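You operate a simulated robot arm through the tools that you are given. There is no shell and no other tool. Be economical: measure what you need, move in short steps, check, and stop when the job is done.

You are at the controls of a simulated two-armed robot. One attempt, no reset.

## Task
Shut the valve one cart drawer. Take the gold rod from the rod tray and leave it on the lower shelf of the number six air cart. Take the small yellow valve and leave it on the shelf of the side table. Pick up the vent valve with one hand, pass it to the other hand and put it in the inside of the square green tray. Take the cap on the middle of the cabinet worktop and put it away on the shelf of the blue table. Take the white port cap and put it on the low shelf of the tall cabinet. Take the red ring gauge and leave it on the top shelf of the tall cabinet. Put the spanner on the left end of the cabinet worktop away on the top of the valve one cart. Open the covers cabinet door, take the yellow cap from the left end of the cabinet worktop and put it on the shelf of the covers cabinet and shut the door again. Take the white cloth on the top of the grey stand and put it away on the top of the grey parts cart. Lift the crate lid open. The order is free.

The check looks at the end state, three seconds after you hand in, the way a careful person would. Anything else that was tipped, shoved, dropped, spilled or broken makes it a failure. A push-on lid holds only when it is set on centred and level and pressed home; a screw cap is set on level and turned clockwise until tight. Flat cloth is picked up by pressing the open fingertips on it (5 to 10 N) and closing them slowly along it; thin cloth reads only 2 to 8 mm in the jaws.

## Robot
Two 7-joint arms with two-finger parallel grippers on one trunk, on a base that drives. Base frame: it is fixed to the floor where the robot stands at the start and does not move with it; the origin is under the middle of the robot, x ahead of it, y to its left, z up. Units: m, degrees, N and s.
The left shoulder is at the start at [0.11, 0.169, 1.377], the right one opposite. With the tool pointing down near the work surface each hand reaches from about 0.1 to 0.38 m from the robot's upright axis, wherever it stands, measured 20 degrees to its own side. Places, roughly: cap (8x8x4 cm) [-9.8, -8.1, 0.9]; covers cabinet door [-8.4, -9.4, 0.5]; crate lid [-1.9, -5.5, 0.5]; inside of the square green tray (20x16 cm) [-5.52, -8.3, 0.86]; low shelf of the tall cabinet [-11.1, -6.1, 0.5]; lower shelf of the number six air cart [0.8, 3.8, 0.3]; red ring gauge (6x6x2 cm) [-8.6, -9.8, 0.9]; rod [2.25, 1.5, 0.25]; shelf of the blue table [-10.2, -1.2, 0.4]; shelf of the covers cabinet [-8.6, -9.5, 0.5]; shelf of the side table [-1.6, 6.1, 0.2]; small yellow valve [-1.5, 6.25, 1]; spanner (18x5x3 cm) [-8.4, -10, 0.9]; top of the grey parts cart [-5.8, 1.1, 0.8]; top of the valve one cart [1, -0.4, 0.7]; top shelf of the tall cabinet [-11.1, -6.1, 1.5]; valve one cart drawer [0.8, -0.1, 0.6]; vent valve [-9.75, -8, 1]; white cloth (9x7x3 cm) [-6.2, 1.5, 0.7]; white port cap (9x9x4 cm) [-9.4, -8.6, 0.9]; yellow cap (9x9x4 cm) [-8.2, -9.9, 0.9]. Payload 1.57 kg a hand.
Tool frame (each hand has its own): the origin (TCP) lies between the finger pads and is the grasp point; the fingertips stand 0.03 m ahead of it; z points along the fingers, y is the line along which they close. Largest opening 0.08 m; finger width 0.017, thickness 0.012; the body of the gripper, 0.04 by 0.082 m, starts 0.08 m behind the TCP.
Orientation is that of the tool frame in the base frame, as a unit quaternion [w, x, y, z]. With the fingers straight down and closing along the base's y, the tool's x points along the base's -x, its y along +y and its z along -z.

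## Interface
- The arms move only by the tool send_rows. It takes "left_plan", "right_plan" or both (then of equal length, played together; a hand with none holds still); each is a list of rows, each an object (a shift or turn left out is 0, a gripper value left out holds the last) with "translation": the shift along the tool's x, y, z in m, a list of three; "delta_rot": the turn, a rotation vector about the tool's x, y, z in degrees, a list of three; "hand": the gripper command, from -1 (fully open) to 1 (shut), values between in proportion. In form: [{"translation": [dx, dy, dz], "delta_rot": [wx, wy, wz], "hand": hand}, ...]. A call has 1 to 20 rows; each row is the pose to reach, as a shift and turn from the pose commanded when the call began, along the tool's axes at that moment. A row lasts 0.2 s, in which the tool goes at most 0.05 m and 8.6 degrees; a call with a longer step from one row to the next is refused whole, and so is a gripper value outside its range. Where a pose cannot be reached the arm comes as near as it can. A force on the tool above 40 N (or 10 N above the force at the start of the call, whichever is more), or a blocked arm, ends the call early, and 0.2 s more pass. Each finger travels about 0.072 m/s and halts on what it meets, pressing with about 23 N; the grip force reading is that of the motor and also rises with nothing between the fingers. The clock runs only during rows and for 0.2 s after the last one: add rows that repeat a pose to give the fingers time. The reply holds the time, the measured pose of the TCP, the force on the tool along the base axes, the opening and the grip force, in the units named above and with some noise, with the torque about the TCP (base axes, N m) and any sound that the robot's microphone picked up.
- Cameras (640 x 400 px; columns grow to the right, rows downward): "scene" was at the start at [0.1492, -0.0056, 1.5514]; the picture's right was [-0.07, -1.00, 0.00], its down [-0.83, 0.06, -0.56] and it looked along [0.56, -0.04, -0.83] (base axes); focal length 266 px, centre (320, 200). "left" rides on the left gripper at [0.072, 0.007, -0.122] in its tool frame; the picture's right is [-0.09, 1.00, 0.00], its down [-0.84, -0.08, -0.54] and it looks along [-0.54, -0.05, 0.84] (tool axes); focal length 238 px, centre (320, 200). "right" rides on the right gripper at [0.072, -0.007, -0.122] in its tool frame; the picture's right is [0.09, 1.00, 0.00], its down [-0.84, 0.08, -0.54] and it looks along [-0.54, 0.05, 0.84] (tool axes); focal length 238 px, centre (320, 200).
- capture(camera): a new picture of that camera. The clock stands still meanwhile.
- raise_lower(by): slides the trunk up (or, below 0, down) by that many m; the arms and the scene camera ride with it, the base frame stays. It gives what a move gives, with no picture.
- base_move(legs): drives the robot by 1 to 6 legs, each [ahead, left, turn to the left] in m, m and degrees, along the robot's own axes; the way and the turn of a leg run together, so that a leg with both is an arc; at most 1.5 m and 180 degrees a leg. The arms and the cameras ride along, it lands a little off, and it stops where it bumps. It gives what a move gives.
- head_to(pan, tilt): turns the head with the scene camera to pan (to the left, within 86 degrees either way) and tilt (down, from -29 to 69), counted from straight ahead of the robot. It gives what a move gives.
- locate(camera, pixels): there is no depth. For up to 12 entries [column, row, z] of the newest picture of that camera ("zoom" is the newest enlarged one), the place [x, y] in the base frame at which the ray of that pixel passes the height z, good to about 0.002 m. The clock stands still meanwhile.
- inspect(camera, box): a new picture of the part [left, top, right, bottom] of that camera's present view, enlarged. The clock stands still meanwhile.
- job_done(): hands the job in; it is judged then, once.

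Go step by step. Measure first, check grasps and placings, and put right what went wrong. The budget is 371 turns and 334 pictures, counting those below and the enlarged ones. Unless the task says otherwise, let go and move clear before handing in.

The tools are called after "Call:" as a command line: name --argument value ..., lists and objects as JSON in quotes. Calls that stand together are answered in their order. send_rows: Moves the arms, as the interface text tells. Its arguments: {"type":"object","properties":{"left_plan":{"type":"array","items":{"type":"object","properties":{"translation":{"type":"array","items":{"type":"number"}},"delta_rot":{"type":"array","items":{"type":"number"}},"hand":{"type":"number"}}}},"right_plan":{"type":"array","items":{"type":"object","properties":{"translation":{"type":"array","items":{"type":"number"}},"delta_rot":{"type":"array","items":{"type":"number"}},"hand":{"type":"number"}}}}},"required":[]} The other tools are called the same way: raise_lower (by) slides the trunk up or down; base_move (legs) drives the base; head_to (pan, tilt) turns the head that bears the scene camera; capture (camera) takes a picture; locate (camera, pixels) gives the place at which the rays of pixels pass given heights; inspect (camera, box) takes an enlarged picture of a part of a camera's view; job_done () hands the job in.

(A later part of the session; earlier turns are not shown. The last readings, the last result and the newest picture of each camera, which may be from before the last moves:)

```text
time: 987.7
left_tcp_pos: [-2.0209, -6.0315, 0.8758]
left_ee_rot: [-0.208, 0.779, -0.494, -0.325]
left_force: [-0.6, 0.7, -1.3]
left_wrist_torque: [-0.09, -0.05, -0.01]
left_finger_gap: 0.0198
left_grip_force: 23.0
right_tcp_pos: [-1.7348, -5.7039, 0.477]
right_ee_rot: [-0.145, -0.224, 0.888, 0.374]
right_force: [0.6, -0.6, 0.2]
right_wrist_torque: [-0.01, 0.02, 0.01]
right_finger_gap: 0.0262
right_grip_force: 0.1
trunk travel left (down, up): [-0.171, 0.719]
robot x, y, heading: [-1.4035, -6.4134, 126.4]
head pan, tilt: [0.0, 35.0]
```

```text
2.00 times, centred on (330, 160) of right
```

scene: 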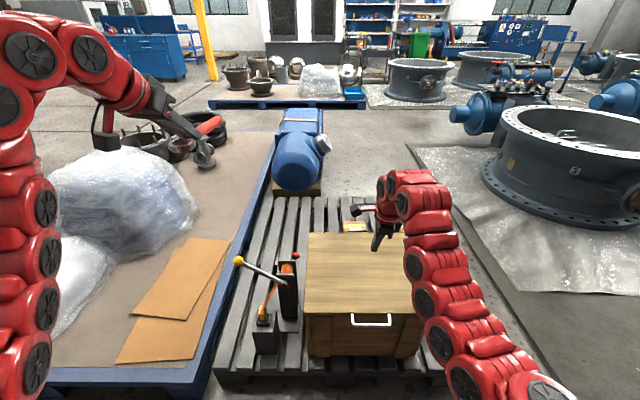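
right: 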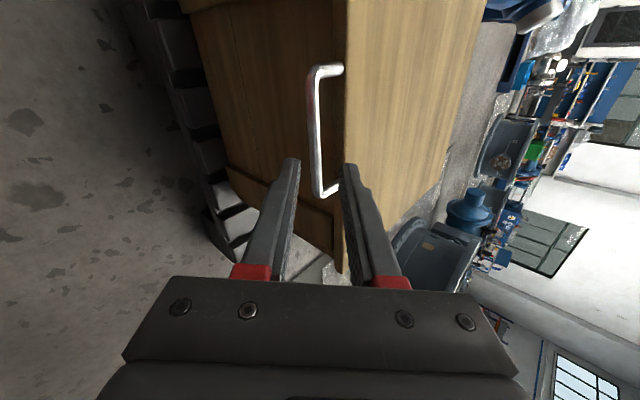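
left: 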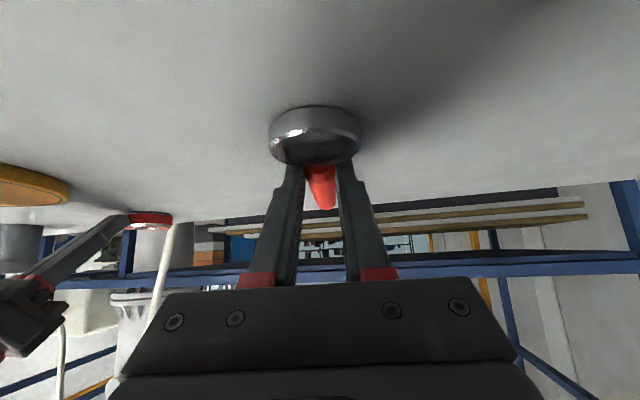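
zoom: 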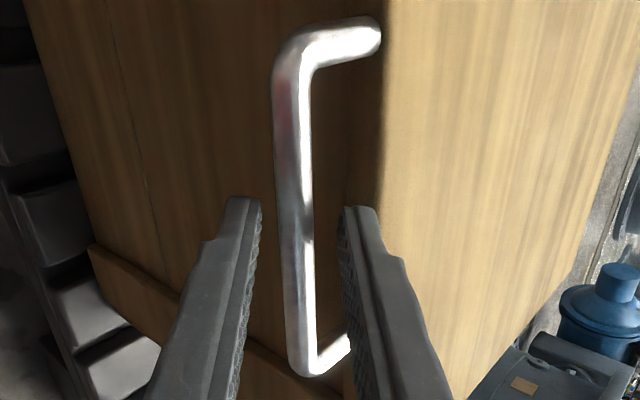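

Bar centred. Grip it and lift along the arc with trunk/base steps.

Call:
send_rows --right_plan '[{"hand": 0.6}, {"hand": 0.8}, {"hand": 1}, {"hand": 1}]'

Call:
raise_lower --by 0.03

Call:
raise_lower --by 0.03

Call:
base_move --legs '[[0.005, 0, 0]]'

Call:
raise_lower --by 0.03

Call:
base_move --legs '[[0.006, 0, 0]]'

Call:
raise_lower --by 0.03

Call:
base_move --legs '[[0.008, 0, 0]]'

Call:
raise_lower --by 0.03

Call:
base_move --legs '[[0.01, 0, 0]]'

Call:
raise_lower --by 0.03

Call:
base_move --legs '[[0.012, 0, 0]]'

```text
time: 988.7
left_tcp_pos: [-2.021, -6.031, 0.8745]
left_ee_rot: [-0.208, 0.779, -0.494, -0.326]
left_force: [0.2, -1.3, -2.8]
left_wrist_torque: [-0.1, -0.04, -0.01]
left_finger_gap: 0.0198
left_grip_force: 22.9
right_tcp_pos: [-1.7341, -5.7051, 0.4766]
right_ee_rot: [-0.145, -0.223, 0.888, 0.374]
right_force: [6.7, -10.6, -5.9]
right_wrist_torque: [-0.1, -0.47, 0.46]
right_finger_gap: 0.0138
right_grip_force: 30.5
trunk travel left (down, up): [-0.171, 0.719]
robot x, y, heading: [-1.4086, -6.4152, 126.2]
head pan, tilt: [0.0, 35.0]
```

```text
time: 989.5
left_tcp_pos: [-2.0209, -6.0309, 0.9056]
left_ee_rot: [-0.209, 0.778, -0.495, -0.325]
left_force: [-0.3, 0.4, -2.0]
left_wrist_torque: [-0.11, -0.04, 0.01]
left_finger_gap: 0.0199
left_grip_force: 23.1
right_tcp_pos: [-1.7363, -5.704, 0.5066]
right_ee_rot: [-0.146, -0.225, 0.888, 0.374]
right_force: [2.5, -4.0, -3.4]
right_wrist_torque: [0.19, -0.3, 0.41]
right_finger_gap: 0.0136
right_grip_force: 30.2
trunk travel left (down, up): [-0.201, 0.689]
robot x, y, heading: [-1.4068, -6.412, 126.3]
head pan, tilt: [0.0, 35.0]
```

```text
time: 990.2
left_tcp_pos: [-2.0229, -6.0297, 0.9337]
left_ee_rot: [-0.208, 0.779, -0.494, -0.324]
left_force: [-0.1, 0.3, -1.6]
left_wrist_torque: [-0.12, -0.06, -0.07]
left_finger_gap: 0.0197
left_grip_force: 23.0
right_tcp_pos: [-1.7364, -5.7019, 0.5349]
right_ee_rot: [-0.145, -0.224, 0.888, 0.374]
right_force: [-17.0, 22.3, -8.9]
right_wrist_torque: [0.39, -0.13, 0.46]
right_finger_gap: 0.0138
right_grip_force: 30.3
trunk travel left (down, up): [-0.231, 0.659]
robot x, y, heading: [-1.4078, -6.4148, 126.5]
head pan, tilt: [0.0, 35.0]
```

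```text
time: 991.0
left_tcp_pos: [-2.0226, -6.0295, 0.9374]
left_ee_rot: [-0.208, 0.779, -0.494, -0.326]
left_force: [-0.4, 0.6, -1.9]
left_wrist_torque: [-0.13, -0.04, -0.02]
left_finger_gap: 0.0198
left_grip_force: 23.1
right_tcp_pos: [-1.7372, -5.702, 0.537]
right_ee_rot: [-0.145, -0.223, 0.888, 0.374]
right_force: [19.4, -30.4, -1.4]
right_wrist_torque: [-0.36, -0.63, 0.5]
right_finger_gap: 0.0139
right_grip_force: 30.4
trunk travel left (down, up): [-0.231, 0.659]
robot x, y, heading: [-1.409, -6.4112, 126.3]
head pan, tilt: [0.0, 35.0]
```

```text
time: 991.7
left_tcp_pos: [-2.0245, -6.0245, 0.9633]
left_ee_rot: [-0.207, 0.779, -0.496, -0.323]
left_force: [0.6, 0.0, -1.9]
left_wrist_torque: [-0.09, -0.02, -0.01]
left_finger_gap: 0.0198
left_grip_force: 22.7
right_tcp_pos: [-1.7382, -5.6998, 0.563]
right_ee_rot: [-0.144, -0.224, 0.89, 0.371]
right_force: [-14.0, 20.3, -10.0]
right_wrist_torque: [0.38, -0.1, 0.48]
right_finger_gap: 0.0138
right_grip_force: 30.3
trunk travel left (down, up): [-0.261, 0.629]
robot x, y, heading: [-1.4126, -6.4104, 126.4]
head pan, tilt: [0.0, 35.0]
```

```text
time: 992.4
left_tcp_pos: [-2.0252, -6.025, 0.967]
left_ee_rot: [-0.208, 0.779, -0.493, -0.326]
left_force: [-0.2, -0.2, -2.1]
left_wrist_torque: [-0.12, -0.01, -0.02]
left_finger_gap: 0.0198
left_grip_force: 22.7
right_tcp_pos: [-1.7384, -5.6981, 0.5673]
right_ee_rot: [-0.145, -0.223, 0.889, 0.373]
right_force: [19.1, -27.8, 1.5]
right_wrist_torque: [-0.26, -0.59, 0.47]
right_finger_gap: 0.0141
right_grip_force: 30.6
trunk travel left (down, up): [-0.261, 0.629]
robot x, y, heading: [-1.4146, -6.4077, 126.3]
head pan, tilt: [0.0, 35.0]
```

```text
time: 993.2
left_tcp_pos: [-2.0289, -6.0209, 0.9943]
left_ee_rot: [-0.208, 0.779, -0.495, -0.322]
left_force: [-0.7, -0.1, -3.3]
left_wrist_torque: [-0.13, -0.07, -0.01]
left_finger_gap: 0.02
left_grip_force: 22.5
right_tcp_pos: [-1.741, -5.696, 0.5942]
right_ee_rot: [-0.144, -0.224, 0.89, 0.371]
right_force: [-13.3, 18.1, -10.5]
right_wrist_torque: [0.36, -0.11, 0.4]
right_finger_gap: 0.0137
right_grip_force: 30.3
trunk travel left (down, up): [-0.291, 0.599]
robot x, y, heading: [-1.4109, -6.405, 126.0]
head pan, tilt: [0.0, 35.0]
```

```text
time: 993.9
left_tcp_pos: [-2.0303, -6.0197, 0.9982]
left_ee_rot: [-0.209, 0.778, -0.495, -0.326]
left_force: [0.2, -0.4, -1.9]
left_wrist_torque: [-0.08, -0.03, 0.0]
left_finger_gap: 0.02
left_grip_force: 23.0
right_tcp_pos: [-1.7433, -5.6924, 0.5977]
right_ee_rot: [-0.144, -0.223, 0.889, 0.372]
right_force: [17.6, -26.2, 3.4]
right_wrist_torque: [-0.25, -0.58, 0.5]
right_finger_gap: 0.014
right_grip_force: 30.8
trunk travel left (down, up): [-0.291, 0.599]
robot x, y, heading: [-1.4192, -6.402, 126.4]
head pan, tilt: [0.0, 35.0]
```

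```text
time: 994.7
left_tcp_pos: [-2.0337, -6.0143, 1.0226]
left_ee_rot: [-0.208, 0.78, -0.494, -0.324]
left_force: [-0.1, 0.0, -2.6]
left_wrist_torque: [-0.11, -0.05, -0.05]
left_finger_gap: 0.0201
left_grip_force: 23.2
right_tcp_pos: [-1.7456, -5.69, 0.6233]
right_ee_rot: [-0.144, -0.225, 0.89, 0.369]
right_force: [-12.1, 16.2, -12.1]
right_wrist_torque: [0.31, -0.17, 0.39]
right_finger_gap: 0.014
right_grip_force: 30.3
trunk travel left (down, up): [-0.321, 0.569]
robot x, y, heading: [-1.4185, -6.4024, 126.2]
head pan, tilt: [0.0, 35.0]
```

```text
time: 995.4
left_tcp_pos: [-2.0352, -6.0113, 1.0273]
left_ee_rot: [-0.208, 0.778, -0.494, -0.326]
left_force: [0.1, 0.5, -1.9]
left_wrist_torque: [-0.12, -0.08, 0.0]
left_finger_gap: 0.0199
left_grip_force: 22.7
right_tcp_pos: [-1.7494, -5.6853, 0.6256]
right_ee_rot: [-0.145, -0.224, 0.889, 0.372]
right_force: [14.7, -21.5, 3.4]
right_wrist_torque: [-0.1, -0.52, 0.48]
right_finger_gap: 0.0136
right_grip_force: 29.9
trunk travel left (down, up): [-0.321, 0.569]
robot x, y, heading: [-1.4279, -6.3913, 126.4]
head pan, tilt: [0.0, 35.0]
```

```text
time: 996.2
left_tcp_pos: [-2.0346, -6.0119, 1.058]
left_ee_rot: [-0.208, 0.779, -0.494, -0.326]
left_force: [0.5, -0.7, -1.5]
left_wrist_torque: [-0.07, -0.06, 0.0]
left_finger_gap: 0.0197
left_grip_force: 23.2
right_tcp_pos: [-1.748, -5.6848, 0.6585]
right_ee_rot: [-0.144, -0.223, 0.889, 0.373]
right_force: [0.7, 0.9, 0.2]
right_wrist_torque: [0.04, -0.02, 0.01]
right_finger_gap: 0.0001
right_grip_force: 21.2
trunk travel left (down, up): [-0.351, 0.539]
robot x, y, heading: [-1.4229, -6.3945, 126.4]
head pan, tilt: [0.0, 35.0]
```

```text
time: 996.9
left_tcp_pos: [-2.0443, -5.9987, 1.0549]
left_ee_rot: [-0.208, 0.779, -0.495, -0.324]
left_force: [-0.1, 0.2, -1.6]
left_wrist_torque: [-0.11, -0.03, 0.02]
left_finger_gap: 0.0198
left_grip_force: 22.7
right_tcp_pos: [-1.7572, -5.6729, 0.6545]
right_ee_rot: [-0.144, -0.224, 0.89, 0.371]
right_force: [-1.1, 0.6, -0.2]
right_wrist_torque: [0.02, -0.01, 0.0]
right_finger_gap: 0.0001
right_grip_force: 21.6
trunk travel left (down, up): [-0.351, 0.539]
robot x, y, heading: [-1.4332, -6.3814, 126.3]
head pan, tilt: [0.0, 35.0]
```

It slipped again at 20°. Switch tactic: like a person, slide the closed fingers (pointing forward, ~22° down) under the bar so the tips pass below the lid's edge, raise a little, then push the hand in beneath the lid and lift. Reorient the right hand.

Call:
base_move --legs '[[-0.2, 0, 0]]'

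Call:
send_rows --right_plan '[{"delta_rot": [-1.5, -1.5, -8.1], "hand": 1}, {"delta_rot": [-3, -3, -16.2]}, {"delta_rot": [-4.5, -4.5, -24.2]}, {"delta_rot": [-6, -6, -32.3]}, {"delta_rot": [-7.5, -7.5, -40.4]}, {"delta_rot": [-9, -9, -48.5]}, {"delta_rot": [-10.5, -10.5, -56.6]}, {"delta_rot": [-12, -12, -64.7]}, {"delta_rot": [-13.5, -13.5, -72.7]}, {"delta_rot": [-15, -15, -80.8]}, {"delta_rot": [-16.5, -16.5, -88.9]}, {"delta_rot": [-16.5, -16.5, -88.9]}]'

Call:
raise_lower --by -0.2

Call:
capture --camera "right"

```text
time: 998.5
left_tcp_pos: [-1.9253, -6.1612, 1.0561]
left_ee_rot: [-0.208, 0.779, -0.494, -0.325]
left_force: [0.3, -0.7, -2.9]
left_wrist_torque: [-0.08, -0.02, 0.0]
left_finger_gap: 0.02
left_grip_force: 22.8
right_tcp_pos: [-1.6395, -5.8351, 0.6556]
right_ee_rot: [-0.145, -0.224, 0.889, 0.371]
right_force: [0.2, -0.2, -0.6]
right_wrist_torque: [0.01, -0.03, 0.01]
right_finger_gap: 0.0
right_grip_force: 20.9
trunk travel left (down, up): [-0.351, 0.539]
robot x, y, heading: [-1.31, -6.5442, 126.3]
head pan, tilt: [0.0, 35.0]
```

```text
time: 1001.1
left_tcp_pos: [-1.9264, -6.1601, 1.0547]
left_ee_rot: [-0.208, 0.779, -0.494, -0.325]
left_force: [0.2, 0.1, -2.0]
left_wrist_torque: [-0.14, -0.05, 0.03]
left_finger_gap: 0.02
left_grip_force: 22.7
right_tcp_pos: [-1.6389, -5.8358, 0.6546]
right_ee_rot: [-0.243, 0.709, -0.433, -0.501]
right_force: [0.1, 0.2, -0.5]
right_wrist_torque: [-0.03, -0.01, -0.01]
right_finger_gap: 0.0
right_grip_force: 21.4
trunk travel left (down, up): [-0.351, 0.539]
robot x, y, heading: [-1.3112, -6.5439, 126.3]
head pan, tilt: [0.0, 35.0]
```

```text
time: 1003.3
left_tcp_pos: [-1.926, -6.1607, 0.8552]
left_ee_rot: [-0.208, 0.779, -0.494, -0.325]
left_force: [-0.6, -0.7, -1.7]
left_wrist_torque: [-0.12, -0.05, -0.02]
left_finger_gap: 0.0201
left_grip_force: 22.9
right_tcp_pos: [-1.6397, -5.835, 0.4558]
right_ee_rot: [-0.243, 0.708, -0.433, -0.502]
right_force: [0.1, 0.0, 0.7]
right_wrist_torque: [0.0, -0.01, 0.01]
right_finger_gap: 0.0
right_grip_force: 21.1
trunk travel left (down, up): [-0.151, 0.739]
robot x, y, heading: [-1.3103, -6.5447, 126.3]
head pan, tilt: [0.0, 35.0]
```

```text
31 pictures are left
```

right: 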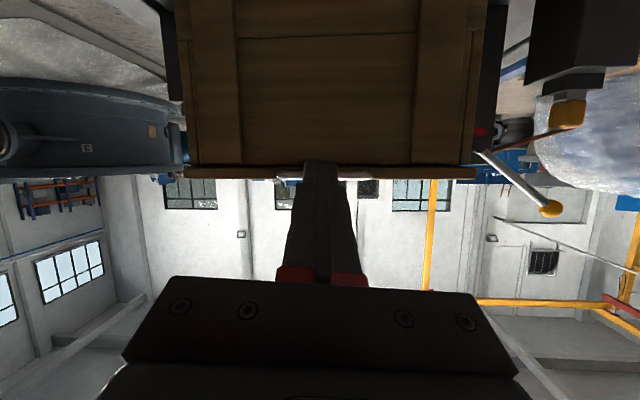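

Aligned (bar z≈0.466, centred). Lower 2 cm, advance 0.165 m under the bar, and raise 8 cm.

Call:
raise_lower --by -0.02

Call:
base_move --legs '[[0.163, 0, 0]]'

Call:
raise_lower --by 0.085

Call:
capture --camera "right"

```text
time: 1004.0
left_tcp_pos: [-1.9244, -6.1609, 0.8338]
left_ee_rot: [-0.208, 0.779, -0.493, -0.326]
left_force: [0.8, 1.4, -2.1]
left_wrist_torque: [-0.09, -0.05, -0.03]
left_finger_gap: 0.02
left_grip_force: 23.3
right_tcp_pos: [-1.6399, -5.835, 0.4361]
right_ee_rot: [-0.243, 0.708, -0.433, -0.502]
right_force: [0.6, -0.5, 0.1]
right_wrist_torque: [0.0, 0.0, -0.03]
right_finger_gap: 0.0
right_grip_force: 21.8
trunk travel left (down, up): [-0.131, 0.759]
robot x, y, heading: [-1.3077, -6.5451, 126.0]
head pan, tilt: [0.0, 35.0]
```

```text
time: 1005.4
left_tcp_pos: [-2.0211, -6.0307, 0.8359]
left_ee_rot: [-0.208, 0.779, -0.494, -0.325]
left_force: [-0.6, 0.5, -2.2]
left_wrist_torque: [-0.11, -0.07, -0.02]
left_finger_gap: 0.0198
left_grip_force: 23.1
right_tcp_pos: [-1.7345, -5.7056, 0.4359]
right_ee_rot: [-0.243, 0.708, -0.433, -0.502]
right_force: [0.2, -0.6, 0.7]
right_wrist_torque: [-0.02, 0.0, -0.04]
right_finger_gap: 0.0002
right_grip_force: 21.1
trunk travel left (down, up): [-0.131, 0.759]
robot x, y, heading: [-1.41, -6.4125, 126.4]
head pan, tilt: [0.0, 35.0]
```

```text
time: 1006.6
left_tcp_pos: [-2.0225, -6.0302, 0.9194]
left_ee_rot: [-0.207, 0.779, -0.494, -0.325]
left_force: [0.5, 0.5, -1.7]
left_wrist_torque: [-0.1, -0.06, 0.01]
left_finger_gap: 0.0201
left_grip_force: 23.1
right_tcp_pos: [-1.7358, -5.7051, 0.5198]
right_ee_rot: [-0.244, 0.708, -0.434, -0.501]
right_force: [3.3, -3.0, -3.3]
right_wrist_torque: [-0.06, -0.04, 0.0]
right_finger_gap: 0.0
right_grip_force: 21.0
trunk travel left (down, up): [-0.216, 0.674]
robot x, y, heading: [-1.4087, -6.4149, 126.3]
head pan, tilt: [0.0, 35.0]
```

```text
30 pictures are left
```

right: 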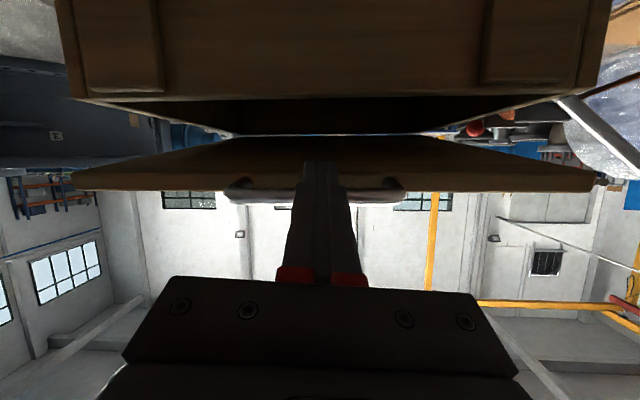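

The lid is up with the fingertips below its edge. Push in 5 cm, lift 6 cm, push in 5 cm, lift 6 cm.

Call:
base_move --legs '[[0.05, 0, 0]]'

Call:
raise_lower --by 0.06

Call:
base_move --legs '[[0.05, 0, 0]]'

Call:
raise_lower --by 0.06

Call:
capture --camera "scene"

```text
time: 1007.5
left_tcp_pos: [-2.0523, -5.9895, 0.9207]
left_ee_rot: [-0.207, 0.779, -0.494, -0.325]
left_force: [-1.1, 0.0, -1.5]
left_wrist_torque: [-0.12, -0.04, 0.02]
left_finger_gap: 0.02
left_grip_force: 22.8
right_tcp_pos: [-1.7654, -5.6647, 0.5194]
right_ee_rot: [-0.244, 0.708, -0.434, -0.501]
right_force: [0.1, -0.2, -4.7]
right_wrist_torque: [0.15, 0.01, 0.01]
right_finger_gap: 0.0
right_grip_force: 21.9
trunk travel left (down, up): [-0.216, 0.674]
robot x, y, heading: [-1.4428, -6.3734, 126.5]
head pan, tilt: [0.0, 35.0]
```

```text
time: 1008.5
left_tcp_pos: [-2.0515, -5.9903, 0.9796]
left_ee_rot: [-0.207, 0.779, -0.494, -0.325]
left_force: [-0.6, -0.5, -1.1]
left_wrist_torque: [-0.14, -0.06, 0.02]
left_finger_gap: 0.0199
left_grip_force: 22.8
right_tcp_pos: [-1.7652, -5.6644, 0.5799]
right_ee_rot: [-0.244, 0.708, -0.433, -0.501]
right_force: [1.7, -3.3, -2.6]
right_wrist_torque: [0.12, 0.02, 0.07]
right_finger_gap: 0.0
right_grip_force: 21.5
trunk travel left (down, up): [-0.276, 0.614]
robot x, y, heading: [-1.4376, -6.3704, 126.3]
head pan, tilt: [0.0, 35.0]
```

```text
time: 1009.4
left_tcp_pos: [-2.0673, -5.9645, 0.9792]
left_ee_rot: [-0.208, 0.779, -0.495, -0.323]
left_force: [0.4, 0.1, -2.1]
left_wrist_torque: [-0.08, -0.05, 0.0]
left_finger_gap: 0.0201
left_grip_force: 23.2
right_tcp_pos: [-1.7838, -5.6411, 0.588]
right_ee_rot: [-0.245, 0.703, -0.431, -0.509]
right_force: [11.4, -16.4, 2.8]
right_wrist_torque: [0.19, 0.18, 0.25]
right_finger_gap: 0.0
right_grip_force: 21.2
trunk travel left (down, up): [-0.276, 0.614]
robot x, y, heading: [-1.4548, -6.3492, 126.1]
head pan, tilt: [0.0, 35.0]
stopped in leg 1: the force on the tool passed its limit at 272 N (the readings are from after the stop); the commanded pose is now the measured one
```

```text
time: 1010.4
left_tcp_pos: [-2.069, -5.9631, 1.039]
left_ee_rot: [-0.208, 0.779, -0.495, -0.323]
left_force: [0.2, 0.1, -2.0]
left_wrist_torque: [-0.14, -0.04, -0.01]
left_finger_gap: 0.0199
left_grip_force: 23.3
right_tcp_pos: [-1.7832, -5.6392, 0.6474]
right_ee_rot: [-0.245, 0.703, -0.431, -0.509]
right_force: [0.7, -1.5, -3.7]
right_wrist_torque: [-0.1, -0.1, -0.01]
right_finger_gap: 0.0001
right_grip_force: 21.7
trunk travel left (down, up): [-0.336, 0.554]
robot x, y, heading: [-1.4521, -6.3468, 126.0]
head pan, tilt: [0.0, 35.0]
```

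```text
29 pictures are left
```

scene: 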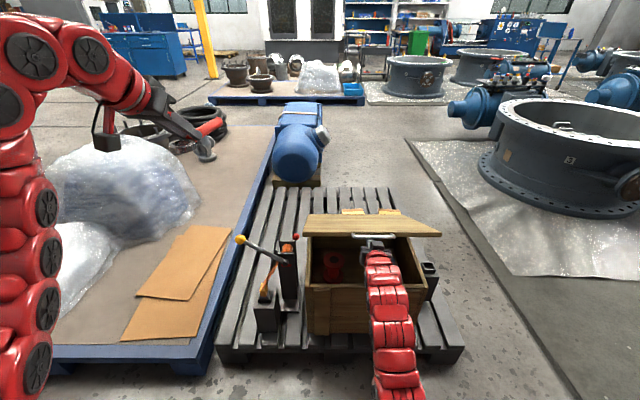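

The hand is under the lid, now ~27° open, carried with only ~4 N. Continue: lift and follow forward.

Call:
raise_lower --by 0.05

Call:
base_move --legs '[[0.03, 0, 0]]'

Call:
raise_lower --by 0.05

Call:
base_move --legs '[[0.035, 0, 0]]'

Call:
raise_lower --by 0.045

Call:
base_move --legs '[[0.04, 0, 0]]'

Call:
capture --camera "scene"

```text
time: 1011.4
left_tcp_pos: [-2.0701, -5.9628, 1.0895]
left_ee_rot: [-0.208, 0.779, -0.496, -0.322]
left_force: [0.4, 0.0, -1.5]
left_wrist_torque: [-0.11, -0.01, -0.04]
left_finger_gap: 0.02
left_grip_force: 22.9
right_tcp_pos: [-1.7847, -5.6395, 0.6976]
right_ee_rot: [-0.246, 0.703, -0.432, -0.509]
right_force: [1.0, -1.9, -2.4]
right_wrist_torque: [-0.01, 0.0, 0.0]
right_finger_gap: 0.0
right_grip_force: 20.9
trunk travel left (down, up): [-0.386, 0.504]
robot x, y, heading: [-1.4606, -6.3502, 126.0]
head pan, tilt: [0.0, 35.0]
```

```text
time: 1012.2
left_tcp_pos: [-2.0786, -5.949, 1.089]
left_ee_rot: [-0.209, 0.778, -0.497, -0.322]
left_force: [-0.6, 1.0, -3.3]
left_wrist_torque: [-0.1, -0.06, -0.02]
left_finger_gap: 0.0197
left_grip_force: 22.6
right_tcp_pos: [-1.7935, -5.6246, 0.7081]
right_ee_rot: [-0.249, 0.697, -0.429, -0.517]
right_force: [7.7, -10.9, 5.7]
right_wrist_torque: [-0.09, 0.0, 0.14]
right_finger_gap: 0.0003
right_grip_force: 21.2
trunk travel left (down, up): [-0.386, 0.504]
robot x, y, heading: [-1.4687, -6.3337, 126.1]
head pan, tilt: [0.0, 35.0]
stopped in leg 1: the force on the tool passed its limit at 104 N (the readings are from after the stop); the commanded pose is now the measured one
```

```text
time: 1013.1
left_tcp_pos: [-2.0797, -5.9465, 1.1377]
left_ee_rot: [-0.208, 0.779, -0.496, -0.321]
left_force: [0.4, 0.1, -2.5]
left_wrist_torque: [-0.08, -0.07, 0.0]
left_finger_gap: 0.0199
left_grip_force: 23.2
right_tcp_pos: [-1.7952, -5.6234, 0.7555]
right_ee_rot: [-0.248, 0.699, -0.429, -0.516]
right_force: [0.1, 0.5, -4.0]
right_wrist_torque: [-0.03, -0.14, -0.02]
right_finger_gap: 0.0
right_grip_force: 21.5
trunk travel left (down, up): [-0.436, 0.454]
robot x, y, heading: [-1.4705, -6.3357, 126.2]
head pan, tilt: [0.0, 35.0]
```

```text
time: 1014.0
left_tcp_pos: [-2.0999, -5.92, 1.1377]
left_ee_rot: [-0.209, 0.779, -0.496, -0.322]
left_force: [0.6, -0.1, -2.5]
left_wrist_torque: [-0.1, -0.07, 0.02]
left_finger_gap: 0.02
left_grip_force: 23.0
right_tcp_pos: [-1.8155, -5.5952, 0.7543]
right_ee_rot: [-0.249, 0.699, -0.43, -0.515]
right_force: [0.6, 0.2, -4.1]
right_wrist_torque: [-0.03, -0.02, -0.04]
right_finger_gap: 0.0
right_grip_force: 21.4
trunk travel left (down, up): [-0.436, 0.454]
robot x, y, heading: [-1.4889, -6.3038, 126.2]
head pan, tilt: [0.0, 35.0]
```

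```text
time: 1014.9
left_tcp_pos: [-2.1004, -5.9197, 1.1831]
left_ee_rot: [-0.209, 0.779, -0.496, -0.322]
left_force: [-0.3, 0.0, -1.9]
left_wrist_torque: [-0.13, -0.06, -0.02]
left_finger_gap: 0.0199
left_grip_force: 23.0
right_tcp_pos: [-1.8158, -5.5967, 0.8026]
right_ee_rot: [-0.249, 0.697, -0.428, -0.518]
right_force: [4.3, -7.1, 5.7]
right_wrist_torque: [0.06, 0.11, 0.05]
right_finger_gap: 0.0
right_grip_force: 21.2
trunk travel left (down, up): [-0.481, 0.409]
robot x, y, heading: [-1.4876, -6.3025, 126.3]
head pan, tilt: [0.0, 35.0]
```

```text
time: 1015.7
left_tcp_pos: [-2.1091, -5.906, 1.184]
left_ee_rot: [-0.209, 0.779, -0.496, -0.322]
left_force: [0.2, -0.2, -1.6]
left_wrist_torque: [-0.08, -0.08, 0.0]
left_finger_gap: 0.0202
left_grip_force: 22.7
right_tcp_pos: [-1.8269, -5.5796, 0.8182]
right_ee_rot: [-0.253, 0.689, -0.425, -0.53]
right_force: [9.5, -11.7, 16.2]
right_wrist_torque: [0.21, 0.29, 0.12]
right_finger_gap: 0.0
right_grip_force: 21.5
trunk travel left (down, up): [-0.481, 0.409]
robot x, y, heading: [-1.4999, -6.291, 126.0]
head pan, tilt: [0.0, 35.0]
stopped in leg 1: the force on the tool passed its limit at 54 N (the readings are from after the stop); the commanded pose is now the measured one
```

```text
28 pictures are left
```

scene: 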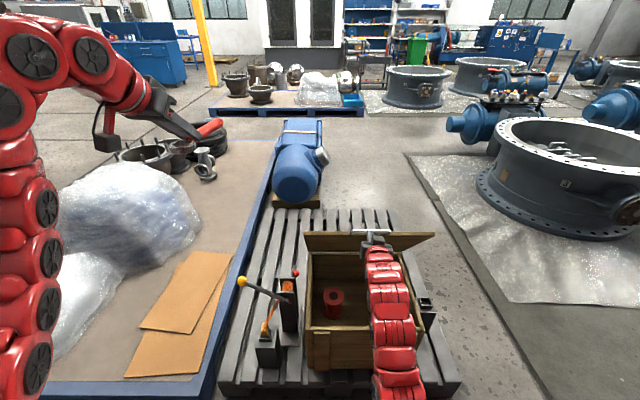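

Lid is ~55° open. Keep going: a little more lift, then push forward past vertical.

Call:
raise_lower --by 0.035

Call:
base_move --legs '[[0.035, 0, 0]]'

Call:
raise_lower --by 0.03

Call:
base_move --legs '[[0.04, 0, 0]]'

Call:
raise_lower --by 0.02

Call:
base_move --legs '[[0.05, 0, 0]]'

Call:
base_move --legs '[[0.05, 0, 0]]'

Call:
capture --camera "scene"

```text
time: 1016.5
left_tcp_pos: [-2.1118, -5.9022, 1.2167]
left_ee_rot: [-0.208, 0.78, -0.496, -0.32]
left_force: [-0.4, -0.5, -2.8]
left_wrist_torque: [-0.1, -0.05, -0.01]
left_finger_gap: 0.0202
left_grip_force: 22.7
right_tcp_pos: [-1.828, -5.5782, 0.8459]
right_ee_rot: [-0.25, 0.693, -0.425, -0.526]
right_force: [0.0, 1.1, -0.1]
right_wrist_torque: [0.05, 0.0, 0.0]
right_finger_gap: 0.0
right_grip_force: 21.8
trunk travel left (down, up): [-0.516, 0.374]
robot x, y, heading: [-1.5004, -6.2901, 126.2]
head pan, tilt: [0.0, 35.0]
```

```text
time: 1017.4
left_tcp_pos: [-2.1317, -5.8749, 1.2168]
left_ee_rot: [-0.207, 0.78, -0.496, -0.32]
left_force: [0.4, 0.3, -1.9]
left_wrist_torque: [-0.14, -0.03, 0.03]
left_finger_gap: 0.0197
left_grip_force: 22.8
right_tcp_pos: [-1.8481, -5.5501, 0.8453]
right_ee_rot: [-0.252, 0.692, -0.426, -0.526]
right_force: [1.1, -0.5, 0.2]
right_wrist_torque: [0.03, 0.03, -0.01]
right_finger_gap: 0.0001
right_grip_force: 21.1
trunk travel left (down, up): [-0.516, 0.374]
robot x, y, heading: [-1.5159, -6.2603, 126.2]
head pan, tilt: [0.0, 35.0]
```

```text
time: 1018.1
left_tcp_pos: [-2.1319, -5.876, 1.2473]
left_ee_rot: [-0.208, 0.779, -0.497, -0.321]
left_force: [0.5, 0.0, -2.1]
left_wrist_torque: [-0.09, -0.07, 0.01]
left_finger_gap: 0.0197
left_grip_force: 22.7
right_tcp_pos: [-1.8477, -5.5505, 0.8777]
right_ee_rot: [-0.251, 0.692, -0.426, -0.525]
right_force: [-0.6, 0.2, 0.9]
right_wrist_torque: [0.0, 0.04, -0.03]
right_finger_gap: 0.0
right_grip_force: 21.5
trunk travel left (down, up): [-0.546, 0.344]
robot x, y, heading: [-1.521, -6.2569, 126.2]
head pan, tilt: [0.0, 35.0]
```

```text
time: 1019.0
left_tcp_pos: [-2.1549, -5.8432, 1.247]
left_ee_rot: [-0.209, 0.779, -0.497, -0.32]
left_force: [-1.2, -0.2, -2.0]
left_wrist_torque: [-0.13, -0.08, 0.01]
left_finger_gap: 0.02
left_grip_force: 23.2
right_tcp_pos: [-1.8706, -5.5181, 0.8757]
right_ee_rot: [-0.251, 0.692, -0.427, -0.525]
right_force: [-0.3, -0.5, 0.5]
right_wrist_torque: [0.05, 0.0, -0.02]
right_finger_gap: 0.0
right_grip_force: 21.2
trunk travel left (down, up): [-0.546, 0.344]
robot x, y, heading: [-1.5469, -6.2287, 126.1]
head pan, tilt: [0.0, 35.0]
```

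```text
time: 1019.7
left_tcp_pos: [-2.1545, -5.8444, 1.2676]
left_ee_rot: [-0.208, 0.779, -0.496, -0.321]
left_force: [-0.4, 0.0, -2.6]
left_wrist_torque: [-0.13, -0.08, 0.04]
left_finger_gap: 0.0199
left_grip_force: 22.9
right_tcp_pos: [-1.8718, -5.5181, 0.896]
right_ee_rot: [-0.252, 0.691, -0.426, -0.526]
right_force: [0.0, 0.1, 0.9]
right_wrist_torque: [0.03, 0.01, -0.01]
right_finger_gap: 0.0
right_grip_force: 21.4
trunk travel left (down, up): [-0.566, 0.324]
robot x, y, heading: [-1.5412, -6.2307, 126.2]
head pan, tilt: [0.0, 35.0]
```

```text
time: 1020.6
left_tcp_pos: [-2.1846, -5.8032, 1.2671]
left_ee_rot: [-0.208, 0.78, -0.496, -0.321]
left_force: [-0.3, 0.9, -1.6]
left_wrist_torque: [-0.15, -0.09, 0.03]
left_finger_gap: 0.02
left_grip_force: 23.3
right_tcp_pos: [-1.9003, -5.4774, 0.8949]
right_ee_rot: [-0.251, 0.692, -0.426, -0.526]
right_force: [-0.7, -0.5, -0.2]
right_wrist_torque: [0.05, 0.0, -0.01]
right_finger_gap: 0.0
right_grip_force: 21.0
trunk travel left (down, up): [-0.566, 0.324]
robot x, y, heading: [-1.5714, -6.1885, 126.1]
head pan, tilt: [0.0, 35.0]
```

```text
time: 1021.5
left_tcp_pos: [-2.2137, -5.7654, 1.2663]
left_ee_rot: [-0.208, 0.779, -0.497, -0.32]
left_force: [-0.8, 0.9, -1.9]
left_wrist_torque: [-0.1, -0.03, 0.01]
left_finger_gap: 0.02
left_grip_force: 23.0
right_tcp_pos: [-1.929, -5.438, 0.8959]
right_ee_rot: [-0.252, 0.692, -0.426, -0.526]
right_force: [-1.0, -0.4, -1.0]
right_wrist_torque: [0.02, 0.01, -0.01]
right_finger_gap: 0.0
right_grip_force: 21.6
trunk travel left (down, up): [-0.566, 0.324]
robot x, y, heading: [-1.5981, -6.1531, 126.2]
head pan, tilt: [0.0, 35.0]
```

```text
27 pictures are left
```

scene: 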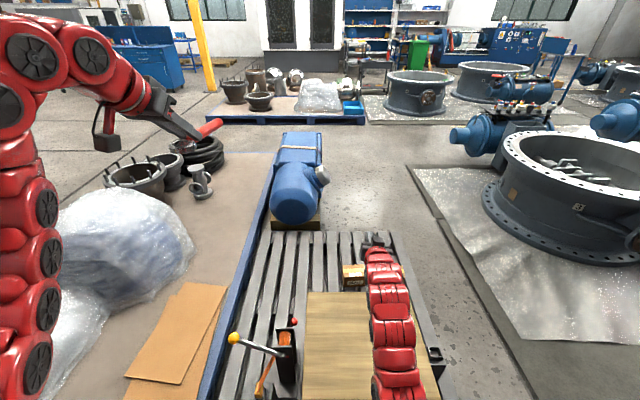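

The lid slipped off the tip near its edge when I raised too early. Repeat the manoeuvre, this time pushing deeper under the lid before each lift. Back out and return to the insertion height.

Call:
base_move --legs '[[-0.45, 0, 0]]'

Call:
raise_lower --by -0.4

Call:
raise_lower --by -0.06

Call:
capture --camera "right"

```text
time: 1024.2
left_tcp_pos: [-1.9459, -6.1293, 1.2674]
left_ee_rot: [-0.208, 0.779, -0.497, -0.321]
left_force: [1.0, -0.1, -2.1]
left_wrist_torque: [-0.11, -0.07, 0.01]
left_finger_gap: 0.0199
left_grip_force: 22.8
right_tcp_pos: [-1.6609, -5.8048, 0.8964]
right_ee_rot: [-0.252, 0.692, -0.426, -0.526]
right_force: [0.0, -0.7, -0.7]
right_wrist_torque: [-0.01, 0.03, 0.02]
right_finger_gap: 0.0
right_grip_force: 21.1
trunk travel left (down, up): [-0.566, 0.324]
robot x, y, heading: [-1.3353, -6.5179, 126.2]
head pan, tilt: [0.0, 35.0]
```

```text
time: 1028.1
left_tcp_pos: [-1.9452, -6.129, 0.8676]
left_ee_rot: [-0.208, 0.779, -0.497, -0.32]
left_force: [0.2, -0.4, -2.3]
left_wrist_torque: [-0.1, -0.05, 0.02]
left_finger_gap: 0.0199
left_grip_force: 22.6
right_tcp_pos: [-1.6612, -5.8042, 0.4969]
right_ee_rot: [-0.251, 0.692, -0.427, -0.526]
right_force: [-0.1, 0.0, 0.6]
right_wrist_torque: [-0.03, 0.03, 0.0]
right_finger_gap: 0.0
right_grip_force: 21.7
trunk travel left (down, up): [-0.166, 0.724]
robot x, y, heading: [-1.3379, -6.5186, 126.2]
head pan, tilt: [0.0, 35.0]
```

```text
time: 1029.1
left_tcp_pos: [-1.945, -6.1291, 0.8086]
left_ee_rot: [-0.209, 0.779, -0.497, -0.321]
left_force: [-0.1, 0.0, -2.1]
left_wrist_torque: [-0.12, -0.02, -0.02]
left_finger_gap: 0.0197
left_grip_force: 23.2
right_tcp_pos: [-1.6607, -5.8054, 0.4364]
right_ee_rot: [-0.252, 0.691, -0.427, -0.525]
right_force: [-0.4, 0.2, -0.3]
right_wrist_torque: [0.03, -0.01, 0.0]
right_finger_gap: 0.0002
right_grip_force: 21.1
trunk travel left (down, up): [-0.106, 0.784]
robot x, y, heading: [-1.3367, -6.5144, 126.1]
head pan, tilt: [0.0, 35.0]
```

```text
26 pictures are left
```

right: 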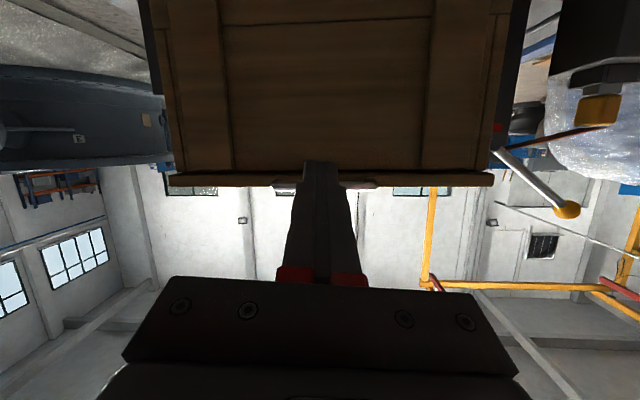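

Aligned as before. Insert and repeat the lift up to ~30°.

Call:
base_move --legs '[[0.117, 0, 0]]'

Call:
raise_lower --by 0.085

Call:
base_move --legs '[[0.05, 0, 0]]'

Call:
raise_lower --by 0.06

Call:
base_move --legs '[[0.035, 0, 0]]'

Call:
raise_lower --by 0.06

Call:
base_move --legs '[[0.025, 0, 0]]'

Call:
raise_lower --by 0.05

Call:
base_move --legs '[[0.035, 0, 0]]'

Call:
raise_lower --by 0.045

Call:
base_move --legs '[[0.035, 0, 0]]'

Call:
base_move --legs '[[0.035, 0, 0]]'

Call:
capture --camera "scene"

```text
time: 1030.3
left_tcp_pos: [-2.0163, -6.0352, 0.8081]
left_ee_rot: [-0.209, 0.779, -0.496, -0.32]
left_force: [-0.3, -0.5, -2.4]
left_wrist_torque: [-0.14, -0.04, -0.02]
left_finger_gap: 0.02
left_grip_force: 23.0
right_tcp_pos: [-1.7314, -5.7089, 0.4367]
right_ee_rot: [-0.252, 0.691, -0.427, -0.526]
right_force: [0.6, 0.1, -0.1]
right_wrist_torque: [0.0, -0.03, 0.02]
right_finger_gap: 0.0002
right_grip_force: 21.1
trunk travel left (down, up): [-0.106, 0.784]
robot x, y, heading: [-1.4048, -6.4231, 126.0]
head pan, tilt: [0.0, 35.0]
```

```text
time: 1031.5
left_tcp_pos: [-2.0156, -6.0339, 0.8917]
left_ee_rot: [-0.207, 0.78, -0.496, -0.32]
left_force: [-1.0, -0.4, -1.5]
left_wrist_torque: [-0.13, -0.1, 0.02]
left_finger_gap: 0.02
left_grip_force: 23.0
right_tcp_pos: [-1.7315, -5.7086, 0.5218]
right_ee_rot: [-0.251, 0.692, -0.426, -0.526]
right_force: [1.5, -2.3, -3.8]
right_wrist_torque: [-0.05, -0.09, -0.02]
right_finger_gap: 0.0
right_grip_force: 21.1
trunk travel left (down, up): [-0.191, 0.699]
robot x, y, heading: [-1.4035, -6.4223, 126.1]
head pan, tilt: [0.0, 35.0]
```

```text
time: 1032.4
left_tcp_pos: [-2.0453, -5.9924, 0.8908]
left_ee_rot: [-0.209, 0.779, -0.497, -0.32]
left_force: [-0.6, -0.5, -2.1]
left_wrist_torque: [-0.12, -0.07, 0.01]
left_finger_gap: 0.0198
left_grip_force: 23.0
right_tcp_pos: [-1.7604, -5.6677, 0.5211]
right_ee_rot: [-0.251, 0.692, -0.427, -0.526]
right_force: [-0.2, -0.5, -4.6]
right_wrist_torque: [0.09, -0.01, -0.03]
right_finger_gap: 0.0
right_grip_force: 20.9
trunk travel left (down, up): [-0.191, 0.699]
robot x, y, heading: [-1.4333, -6.3772, 126.3]
head pan, tilt: [0.0, 35.0]
```

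```text
time: 1033.4
left_tcp_pos: [-2.0443, -5.9936, 0.9515]
left_ee_rot: [-0.208, 0.78, -0.496, -0.321]
left_force: [-0.5, 0.7, -1.8]
left_wrist_torque: [-0.1, -0.03, -0.01]
left_finger_gap: 0.0197
left_grip_force: 23.1
right_tcp_pos: [-1.7607, -5.6693, 0.5813]
right_ee_rot: [-0.252, 0.691, -0.427, -0.526]
right_force: [1.9, -3.3, -3.2]
right_wrist_torque: [-0.08, -0.06, 0.02]
right_finger_gap: 0.0002
right_grip_force: 21.1
trunk travel left (down, up): [-0.251, 0.639]
robot x, y, heading: [-1.4332, -6.379, 125.9]
head pan, tilt: [0.0, 35.0]
```

```text
time: 1034.4
left_tcp_pos: [-2.0643, -5.9649, 0.9501]
left_ee_rot: [-0.209, 0.779, -0.498, -0.319]
left_force: [0.0, -0.1, -2.4]
left_wrist_torque: [-0.11, -0.01, 0.01]
left_finger_gap: 0.0197
left_grip_force: 23.5
right_tcp_pos: [-1.78, -5.6419, 0.5819]
right_ee_rot: [-0.251, 0.691, -0.427, -0.527]
right_force: [1.4, -1.7, -5.0]
right_wrist_torque: [-0.15, -0.11, 0.07]
right_finger_gap: 0.0
right_grip_force: 21.7
trunk travel left (down, up): [-0.251, 0.639]
robot x, y, heading: [-1.4542, -6.3508, 126.1]
head pan, tilt: [0.0, 35.0]
stopped in leg 1: the force on the tool passed its limit at 152 N (the readings are from after the stop); the commanded pose is now the measured one
```

```text
time: 1035.4
left_tcp_pos: [-2.0646, -5.965, 1.0101]
left_ee_rot: [-0.208, 0.78, -0.497, -0.319]
left_force: [-0.3, 0.8, -2.0]
left_wrist_torque: [-0.11, -0.05, 0.0]
left_finger_gap: 0.02
left_grip_force: 23.1
right_tcp_pos: [-1.7795, -5.6405, 0.6433]
right_ee_rot: [-0.251, 0.69, -0.427, -0.528]
right_force: [0.8, -1.9, -3.9]
right_wrist_torque: [-0.07, -0.1, 0.0]
right_finger_gap: 0.0
right_grip_force: 20.8
trunk travel left (down, up): [-0.311, 0.579]
robot x, y, heading: [-1.4552, -6.355, 126.0]
head pan, tilt: [0.0, 35.0]
```

```text
time: 1036.2
left_tcp_pos: [-2.0789, -5.9442, 1.0104]
left_ee_rot: [-0.208, 0.78, -0.498, -0.318]
left_force: [0.3, -1.4, -1.6]
left_wrist_torque: [-0.11, -0.07, -0.01]
left_finger_gap: 0.0201
left_grip_force: 23.3
right_tcp_pos: [-1.7943, -5.6212, 0.6432]
right_ee_rot: [-0.252, 0.69, -0.427, -0.528]
right_force: [1.7, -1.2, -3.8]
right_wrist_torque: [-0.1, -0.09, 0.01]
right_finger_gap: 0.0
right_grip_force: 21.1
trunk travel left (down, up): [-0.311, 0.579]
robot x, y, heading: [-1.4698, -6.3331, 126.0]
head pan, tilt: [0.0, 35.0]
```

```text
time: 1037.2
left_tcp_pos: [-2.0797, -5.944, 1.0615]
left_ee_rot: [-0.208, 0.78, -0.497, -0.317]
left_force: [-1.0, -0.5, -2.6]
left_wrist_torque: [-0.1, -0.03, 0.01]
left_finger_gap: 0.0199
left_grip_force: 22.4
right_tcp_pos: [-1.7945, -5.6202, 0.6949]
right_ee_rot: [-0.252, 0.689, -0.426, -0.529]
right_force: [1.4, -2.9, -2.8]
right_wrist_torque: [-0.07, -0.1, 0.0]
right_finger_gap: 0.0001
right_grip_force: 21.7
trunk travel left (down, up): [-0.361, 0.529]
robot x, y, heading: [-1.4692, -6.3329, 126.0]
head pan, tilt: [0.0, 35.0]
```

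```text
time: 1038.0
left_tcp_pos: [-2.1002, -5.9165, 1.0609]
left_ee_rot: [-0.209, 0.779, -0.498, -0.318]
left_force: [0.0, -0.8, -3.1]
left_wrist_torque: [-0.09, -0.05, 0.01]
left_finger_gap: 0.0201
left_grip_force: 23.0
right_tcp_pos: [-1.8146, -5.5921, 0.6948]
right_ee_rot: [-0.252, 0.689, -0.427, -0.528]
right_force: [2.6, -3.0, -0.8]
right_wrist_torque: [-0.05, -0.06, 0.0]
right_finger_gap: 0.0
right_grip_force: 21.3
trunk travel left (down, up): [-0.361, 0.529]
robot x, y, heading: [-1.4877, -6.3042, 126.1]
head pan, tilt: [0.0, 35.0]
```

```text
time: 1038.9
left_tcp_pos: [-2.0994, -5.9167, 1.1055]
left_ee_rot: [-0.208, 0.78, -0.498, -0.318]
left_force: [-0.3, -0.4, -1.6]
left_wrist_torque: [-0.11, -0.04, -0.01]
left_finger_gap: 0.02
left_grip_force: 22.9
right_tcp_pos: [-1.8168, -5.5933, 0.7399]
right_ee_rot: [-0.252, 0.689, -0.427, -0.529]
right_force: [1.9, -2.2, -1.5]
right_wrist_torque: [-0.01, -0.05, 0.0]
right_finger_gap: 0.0
right_grip_force: 21.5
trunk travel left (down, up): [-0.406, 0.484]
robot x, y, heading: [-1.487, -6.3063, 125.9]
head pan, tilt: [0.0, 35.0]
```

```text
time: 1039.7
left_tcp_pos: [-2.1208, -5.8882, 1.1065]
left_ee_rot: [-0.208, 0.78, -0.497, -0.318]
left_force: [-0.7, 0.3, -2.6]
left_wrist_torque: [-0.11, -0.08, 0.0]
left_finger_gap: 0.02
left_grip_force: 23.5
right_tcp_pos: [-1.8369, -5.5644, 0.7407]
right_ee_rot: [-0.253, 0.688, -0.425, -0.53]
right_force: [3.5, -4.6, 0.4]
right_wrist_torque: [0.04, 0.04, 0.04]
right_finger_gap: 0.0
right_grip_force: 21.2
trunk travel left (down, up): [-0.406, 0.484]
robot x, y, heading: [-1.5118, -6.2755, 126.3]
head pan, tilt: [0.0, 35.0]
```

```text
time: 1040.6
left_tcp_pos: [-2.1412, -5.8611, 1.1054]
left_ee_rot: [-0.209, 0.779, -0.498, -0.318]
left_force: [-1.3, 0.1, -2.1]
left_wrist_torque: [-0.11, -0.06, 0.01]
left_finger_gap: 0.0198
left_grip_force: 23.8
right_tcp_pos: [-1.8563, -5.5361, 0.742]
right_ee_rot: [-0.253, 0.688, -0.426, -0.53]
right_force: [4.4, -5.1, 1.3]
right_wrist_torque: [0.03, 0.02, 0.05]
right_finger_gap: 0.0
right_grip_force: 21.7
trunk travel left (down, up): [-0.406, 0.484]
robot x, y, heading: [-1.5287, -6.2445, 125.6]
head pan, tilt: [0.0, 35.0]
```

```text
25 pictures are left
```

scene: 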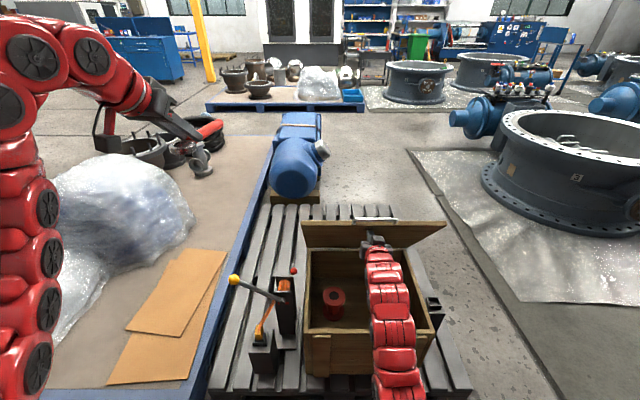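

The lid is ~65° open, hand pressing its underside. Now push it over with the arm (18 cm forward), keeping the base clear of the pallet.

Call:
send_rows --right_plan '[{"translation": [-0.005, 0, 0.0142]}, {"translation": [-0.0097, 0, 0.0284]}, {"translation": [-0.0145, 0, 0.0426]}, {"translation": [-0.0193, 0, 0.0568]}, {"translation": [-0.0242, 0, 0.071]}, {"translation": [-0.029, 0, 0.0852]}, {"translation": [-0.0338, 0, 0.0994]}, {"translation": [-0.0387, 0, 0.1136]}, {"translation": [-0.0435, 0, 0.128]}, {"translation": [-0.0483, 0, 0.142]}, {"translation": [-0.0532, 0, 0.156]}, {"translation": [-0.058, 0, 0.17]}]'

Call:
base_move --legs '[[0.05, 0, 0]]'

Call:
capture --camera "scene"

```text
time: 1043.2
left_tcp_pos: [-2.1415, -5.8595, 1.1055]
left_ee_rot: [-0.208, 0.78, -0.497, -0.318]
left_force: [-0.1, -0.5, -1.9]
left_wrist_torque: [-0.11, -0.04, -0.03]
left_finger_gap: 0.0199
left_grip_force: 23.4
right_tcp_pos: [-1.9488, -5.3809, 0.7422]
right_ee_rot: [-0.252, 0.688, -0.426, -0.53]
right_force: [-0.3, 0.1, -0.2]
right_wrist_torque: [-0.02, -0.01, 0.03]
right_finger_gap: 0.0
right_grip_force: 21.6
trunk travel left (down, up): [-0.406, 0.484]
robot x, y, heading: [-1.5304, -6.2452, 126.0]
head pan, tilt: [0.0, 35.0]
```

```text
time: 1044.1
left_tcp_pos: [-2.1717, -5.8178, 1.1035]
left_ee_rot: [-0.208, 0.78, -0.498, -0.317]
left_force: [-0.4, 0.5, -2.4]
left_wrist_torque: [-0.09, -0.05, -0.02]
left_finger_gap: 0.0199
left_grip_force: 22.4
right_tcp_pos: [-1.9783, -5.3403, 0.7409]
right_ee_rot: [-0.251, 0.689, -0.426, -0.53]
right_force: [0.0, 1.0, -0.4]
right_wrist_torque: [0.04, 0.02, 0.0]
right_finger_gap: 0.0002
right_grip_force: 21.1
trunk travel left (down, up): [-0.406, 0.484]
robot x, y, heading: [-1.56, -6.2064, 126.1]
head pan, tilt: [0.0, 35.0]
```

```text
24 pictures are left
```

scene: 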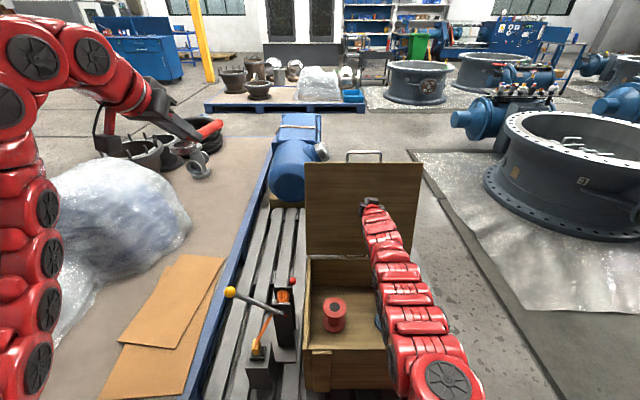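

The lid stands open past vertical. Withdraw straight back and check it stays; then look for a route to the valve one cart.

Call:
base_move --legs '[[-0.6, 0, 0]]'

Call:
raise_lower --by 0.3

Call:
head_to --pan -25 --tilt 15

Call:
capture --camera "scene"

```text
time: 1047.5
left_tcp_pos: [-1.8151, -6.3084, 1.1064]
left_ee_rot: [-0.208, 0.78, -0.496, -0.319]
left_force: [0.3, 0.3, -1.7]
left_wrist_torque: [-0.07, -0.01, 0.0]
left_finger_gap: 0.02
left_grip_force: 23.4
right_tcp_pos: [-1.6239, -5.8288, 0.743]
right_ee_rot: [-0.252, 0.688, -0.426, -0.531]
right_force: [0.0, -0.3, 1.1]
right_wrist_torque: [-0.03, -0.03, 0.0]
right_finger_gap: 0.0
right_grip_force: 21.7
trunk travel left (down, up): [-0.406, 0.484]
robot x, y, heading: [-1.202, -6.6935, 126.3]
head pan, tilt: [0.0, 35.0]
```

```text
time: 1050.5
left_tcp_pos: [-1.8153, -6.3075, 1.4041]
left_ee_rot: [-0.209, 0.78, -0.497, -0.318]
left_force: [-0.4, 0.3, -2.0]
left_wrist_torque: [-0.09, -0.03, 0.01]
left_finger_gap: 0.0201
left_grip_force: 23.5
right_tcp_pos: [-1.624, -5.8296, 1.0424]
right_ee_rot: [-0.252, 0.689, -0.426, -0.531]
right_force: [-0.3, -0.3, -0.3]
right_wrist_torque: [-0.02, 0.0, -0.03]
right_finger_gap: 0.0001
right_grip_force: 21.1
trunk travel left (down, up): [-0.706, 0.184]
robot x, y, heading: [-1.2051, -6.6922, 126.2]
head pan, tilt: [0.0, 35.0]
```

```text
time: 1051.4
left_tcp_pos: [-1.8147, -6.3078, 1.4056]
left_ee_rot: [-0.208, 0.78, -0.497, -0.318]
left_force: [0.2, -0.7, -2.3]
left_wrist_torque: [-0.1, -0.04, -0.02]
left_finger_gap: 0.0202
left_grip_force: 23.1
right_tcp_pos: [-1.6246, -5.8299, 1.0427]
right_ee_rot: [-0.251, 0.689, -0.426, -0.53]
right_force: [-0.5, -0.5, -0.1]
right_wrist_torque: [0.01, 0.02, -0.05]
right_finger_gap: 0.0
right_grip_force: 21.2
trunk travel left (down, up): [-0.706, 0.184]
robot x, y, heading: [-1.2062, -6.693, 125.8]
head pan, tilt: [-25.0, 15.0]
```

```text
23 pictures are left
```

scene: 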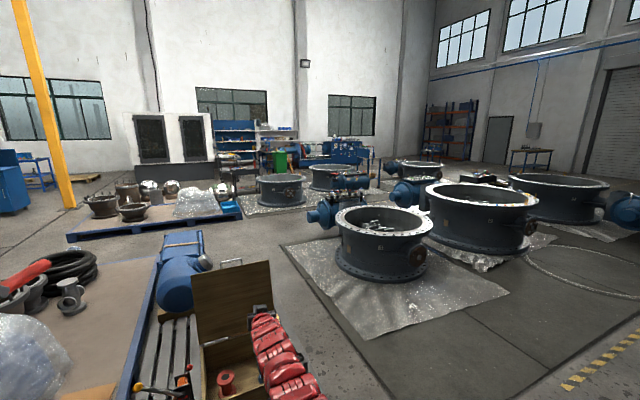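

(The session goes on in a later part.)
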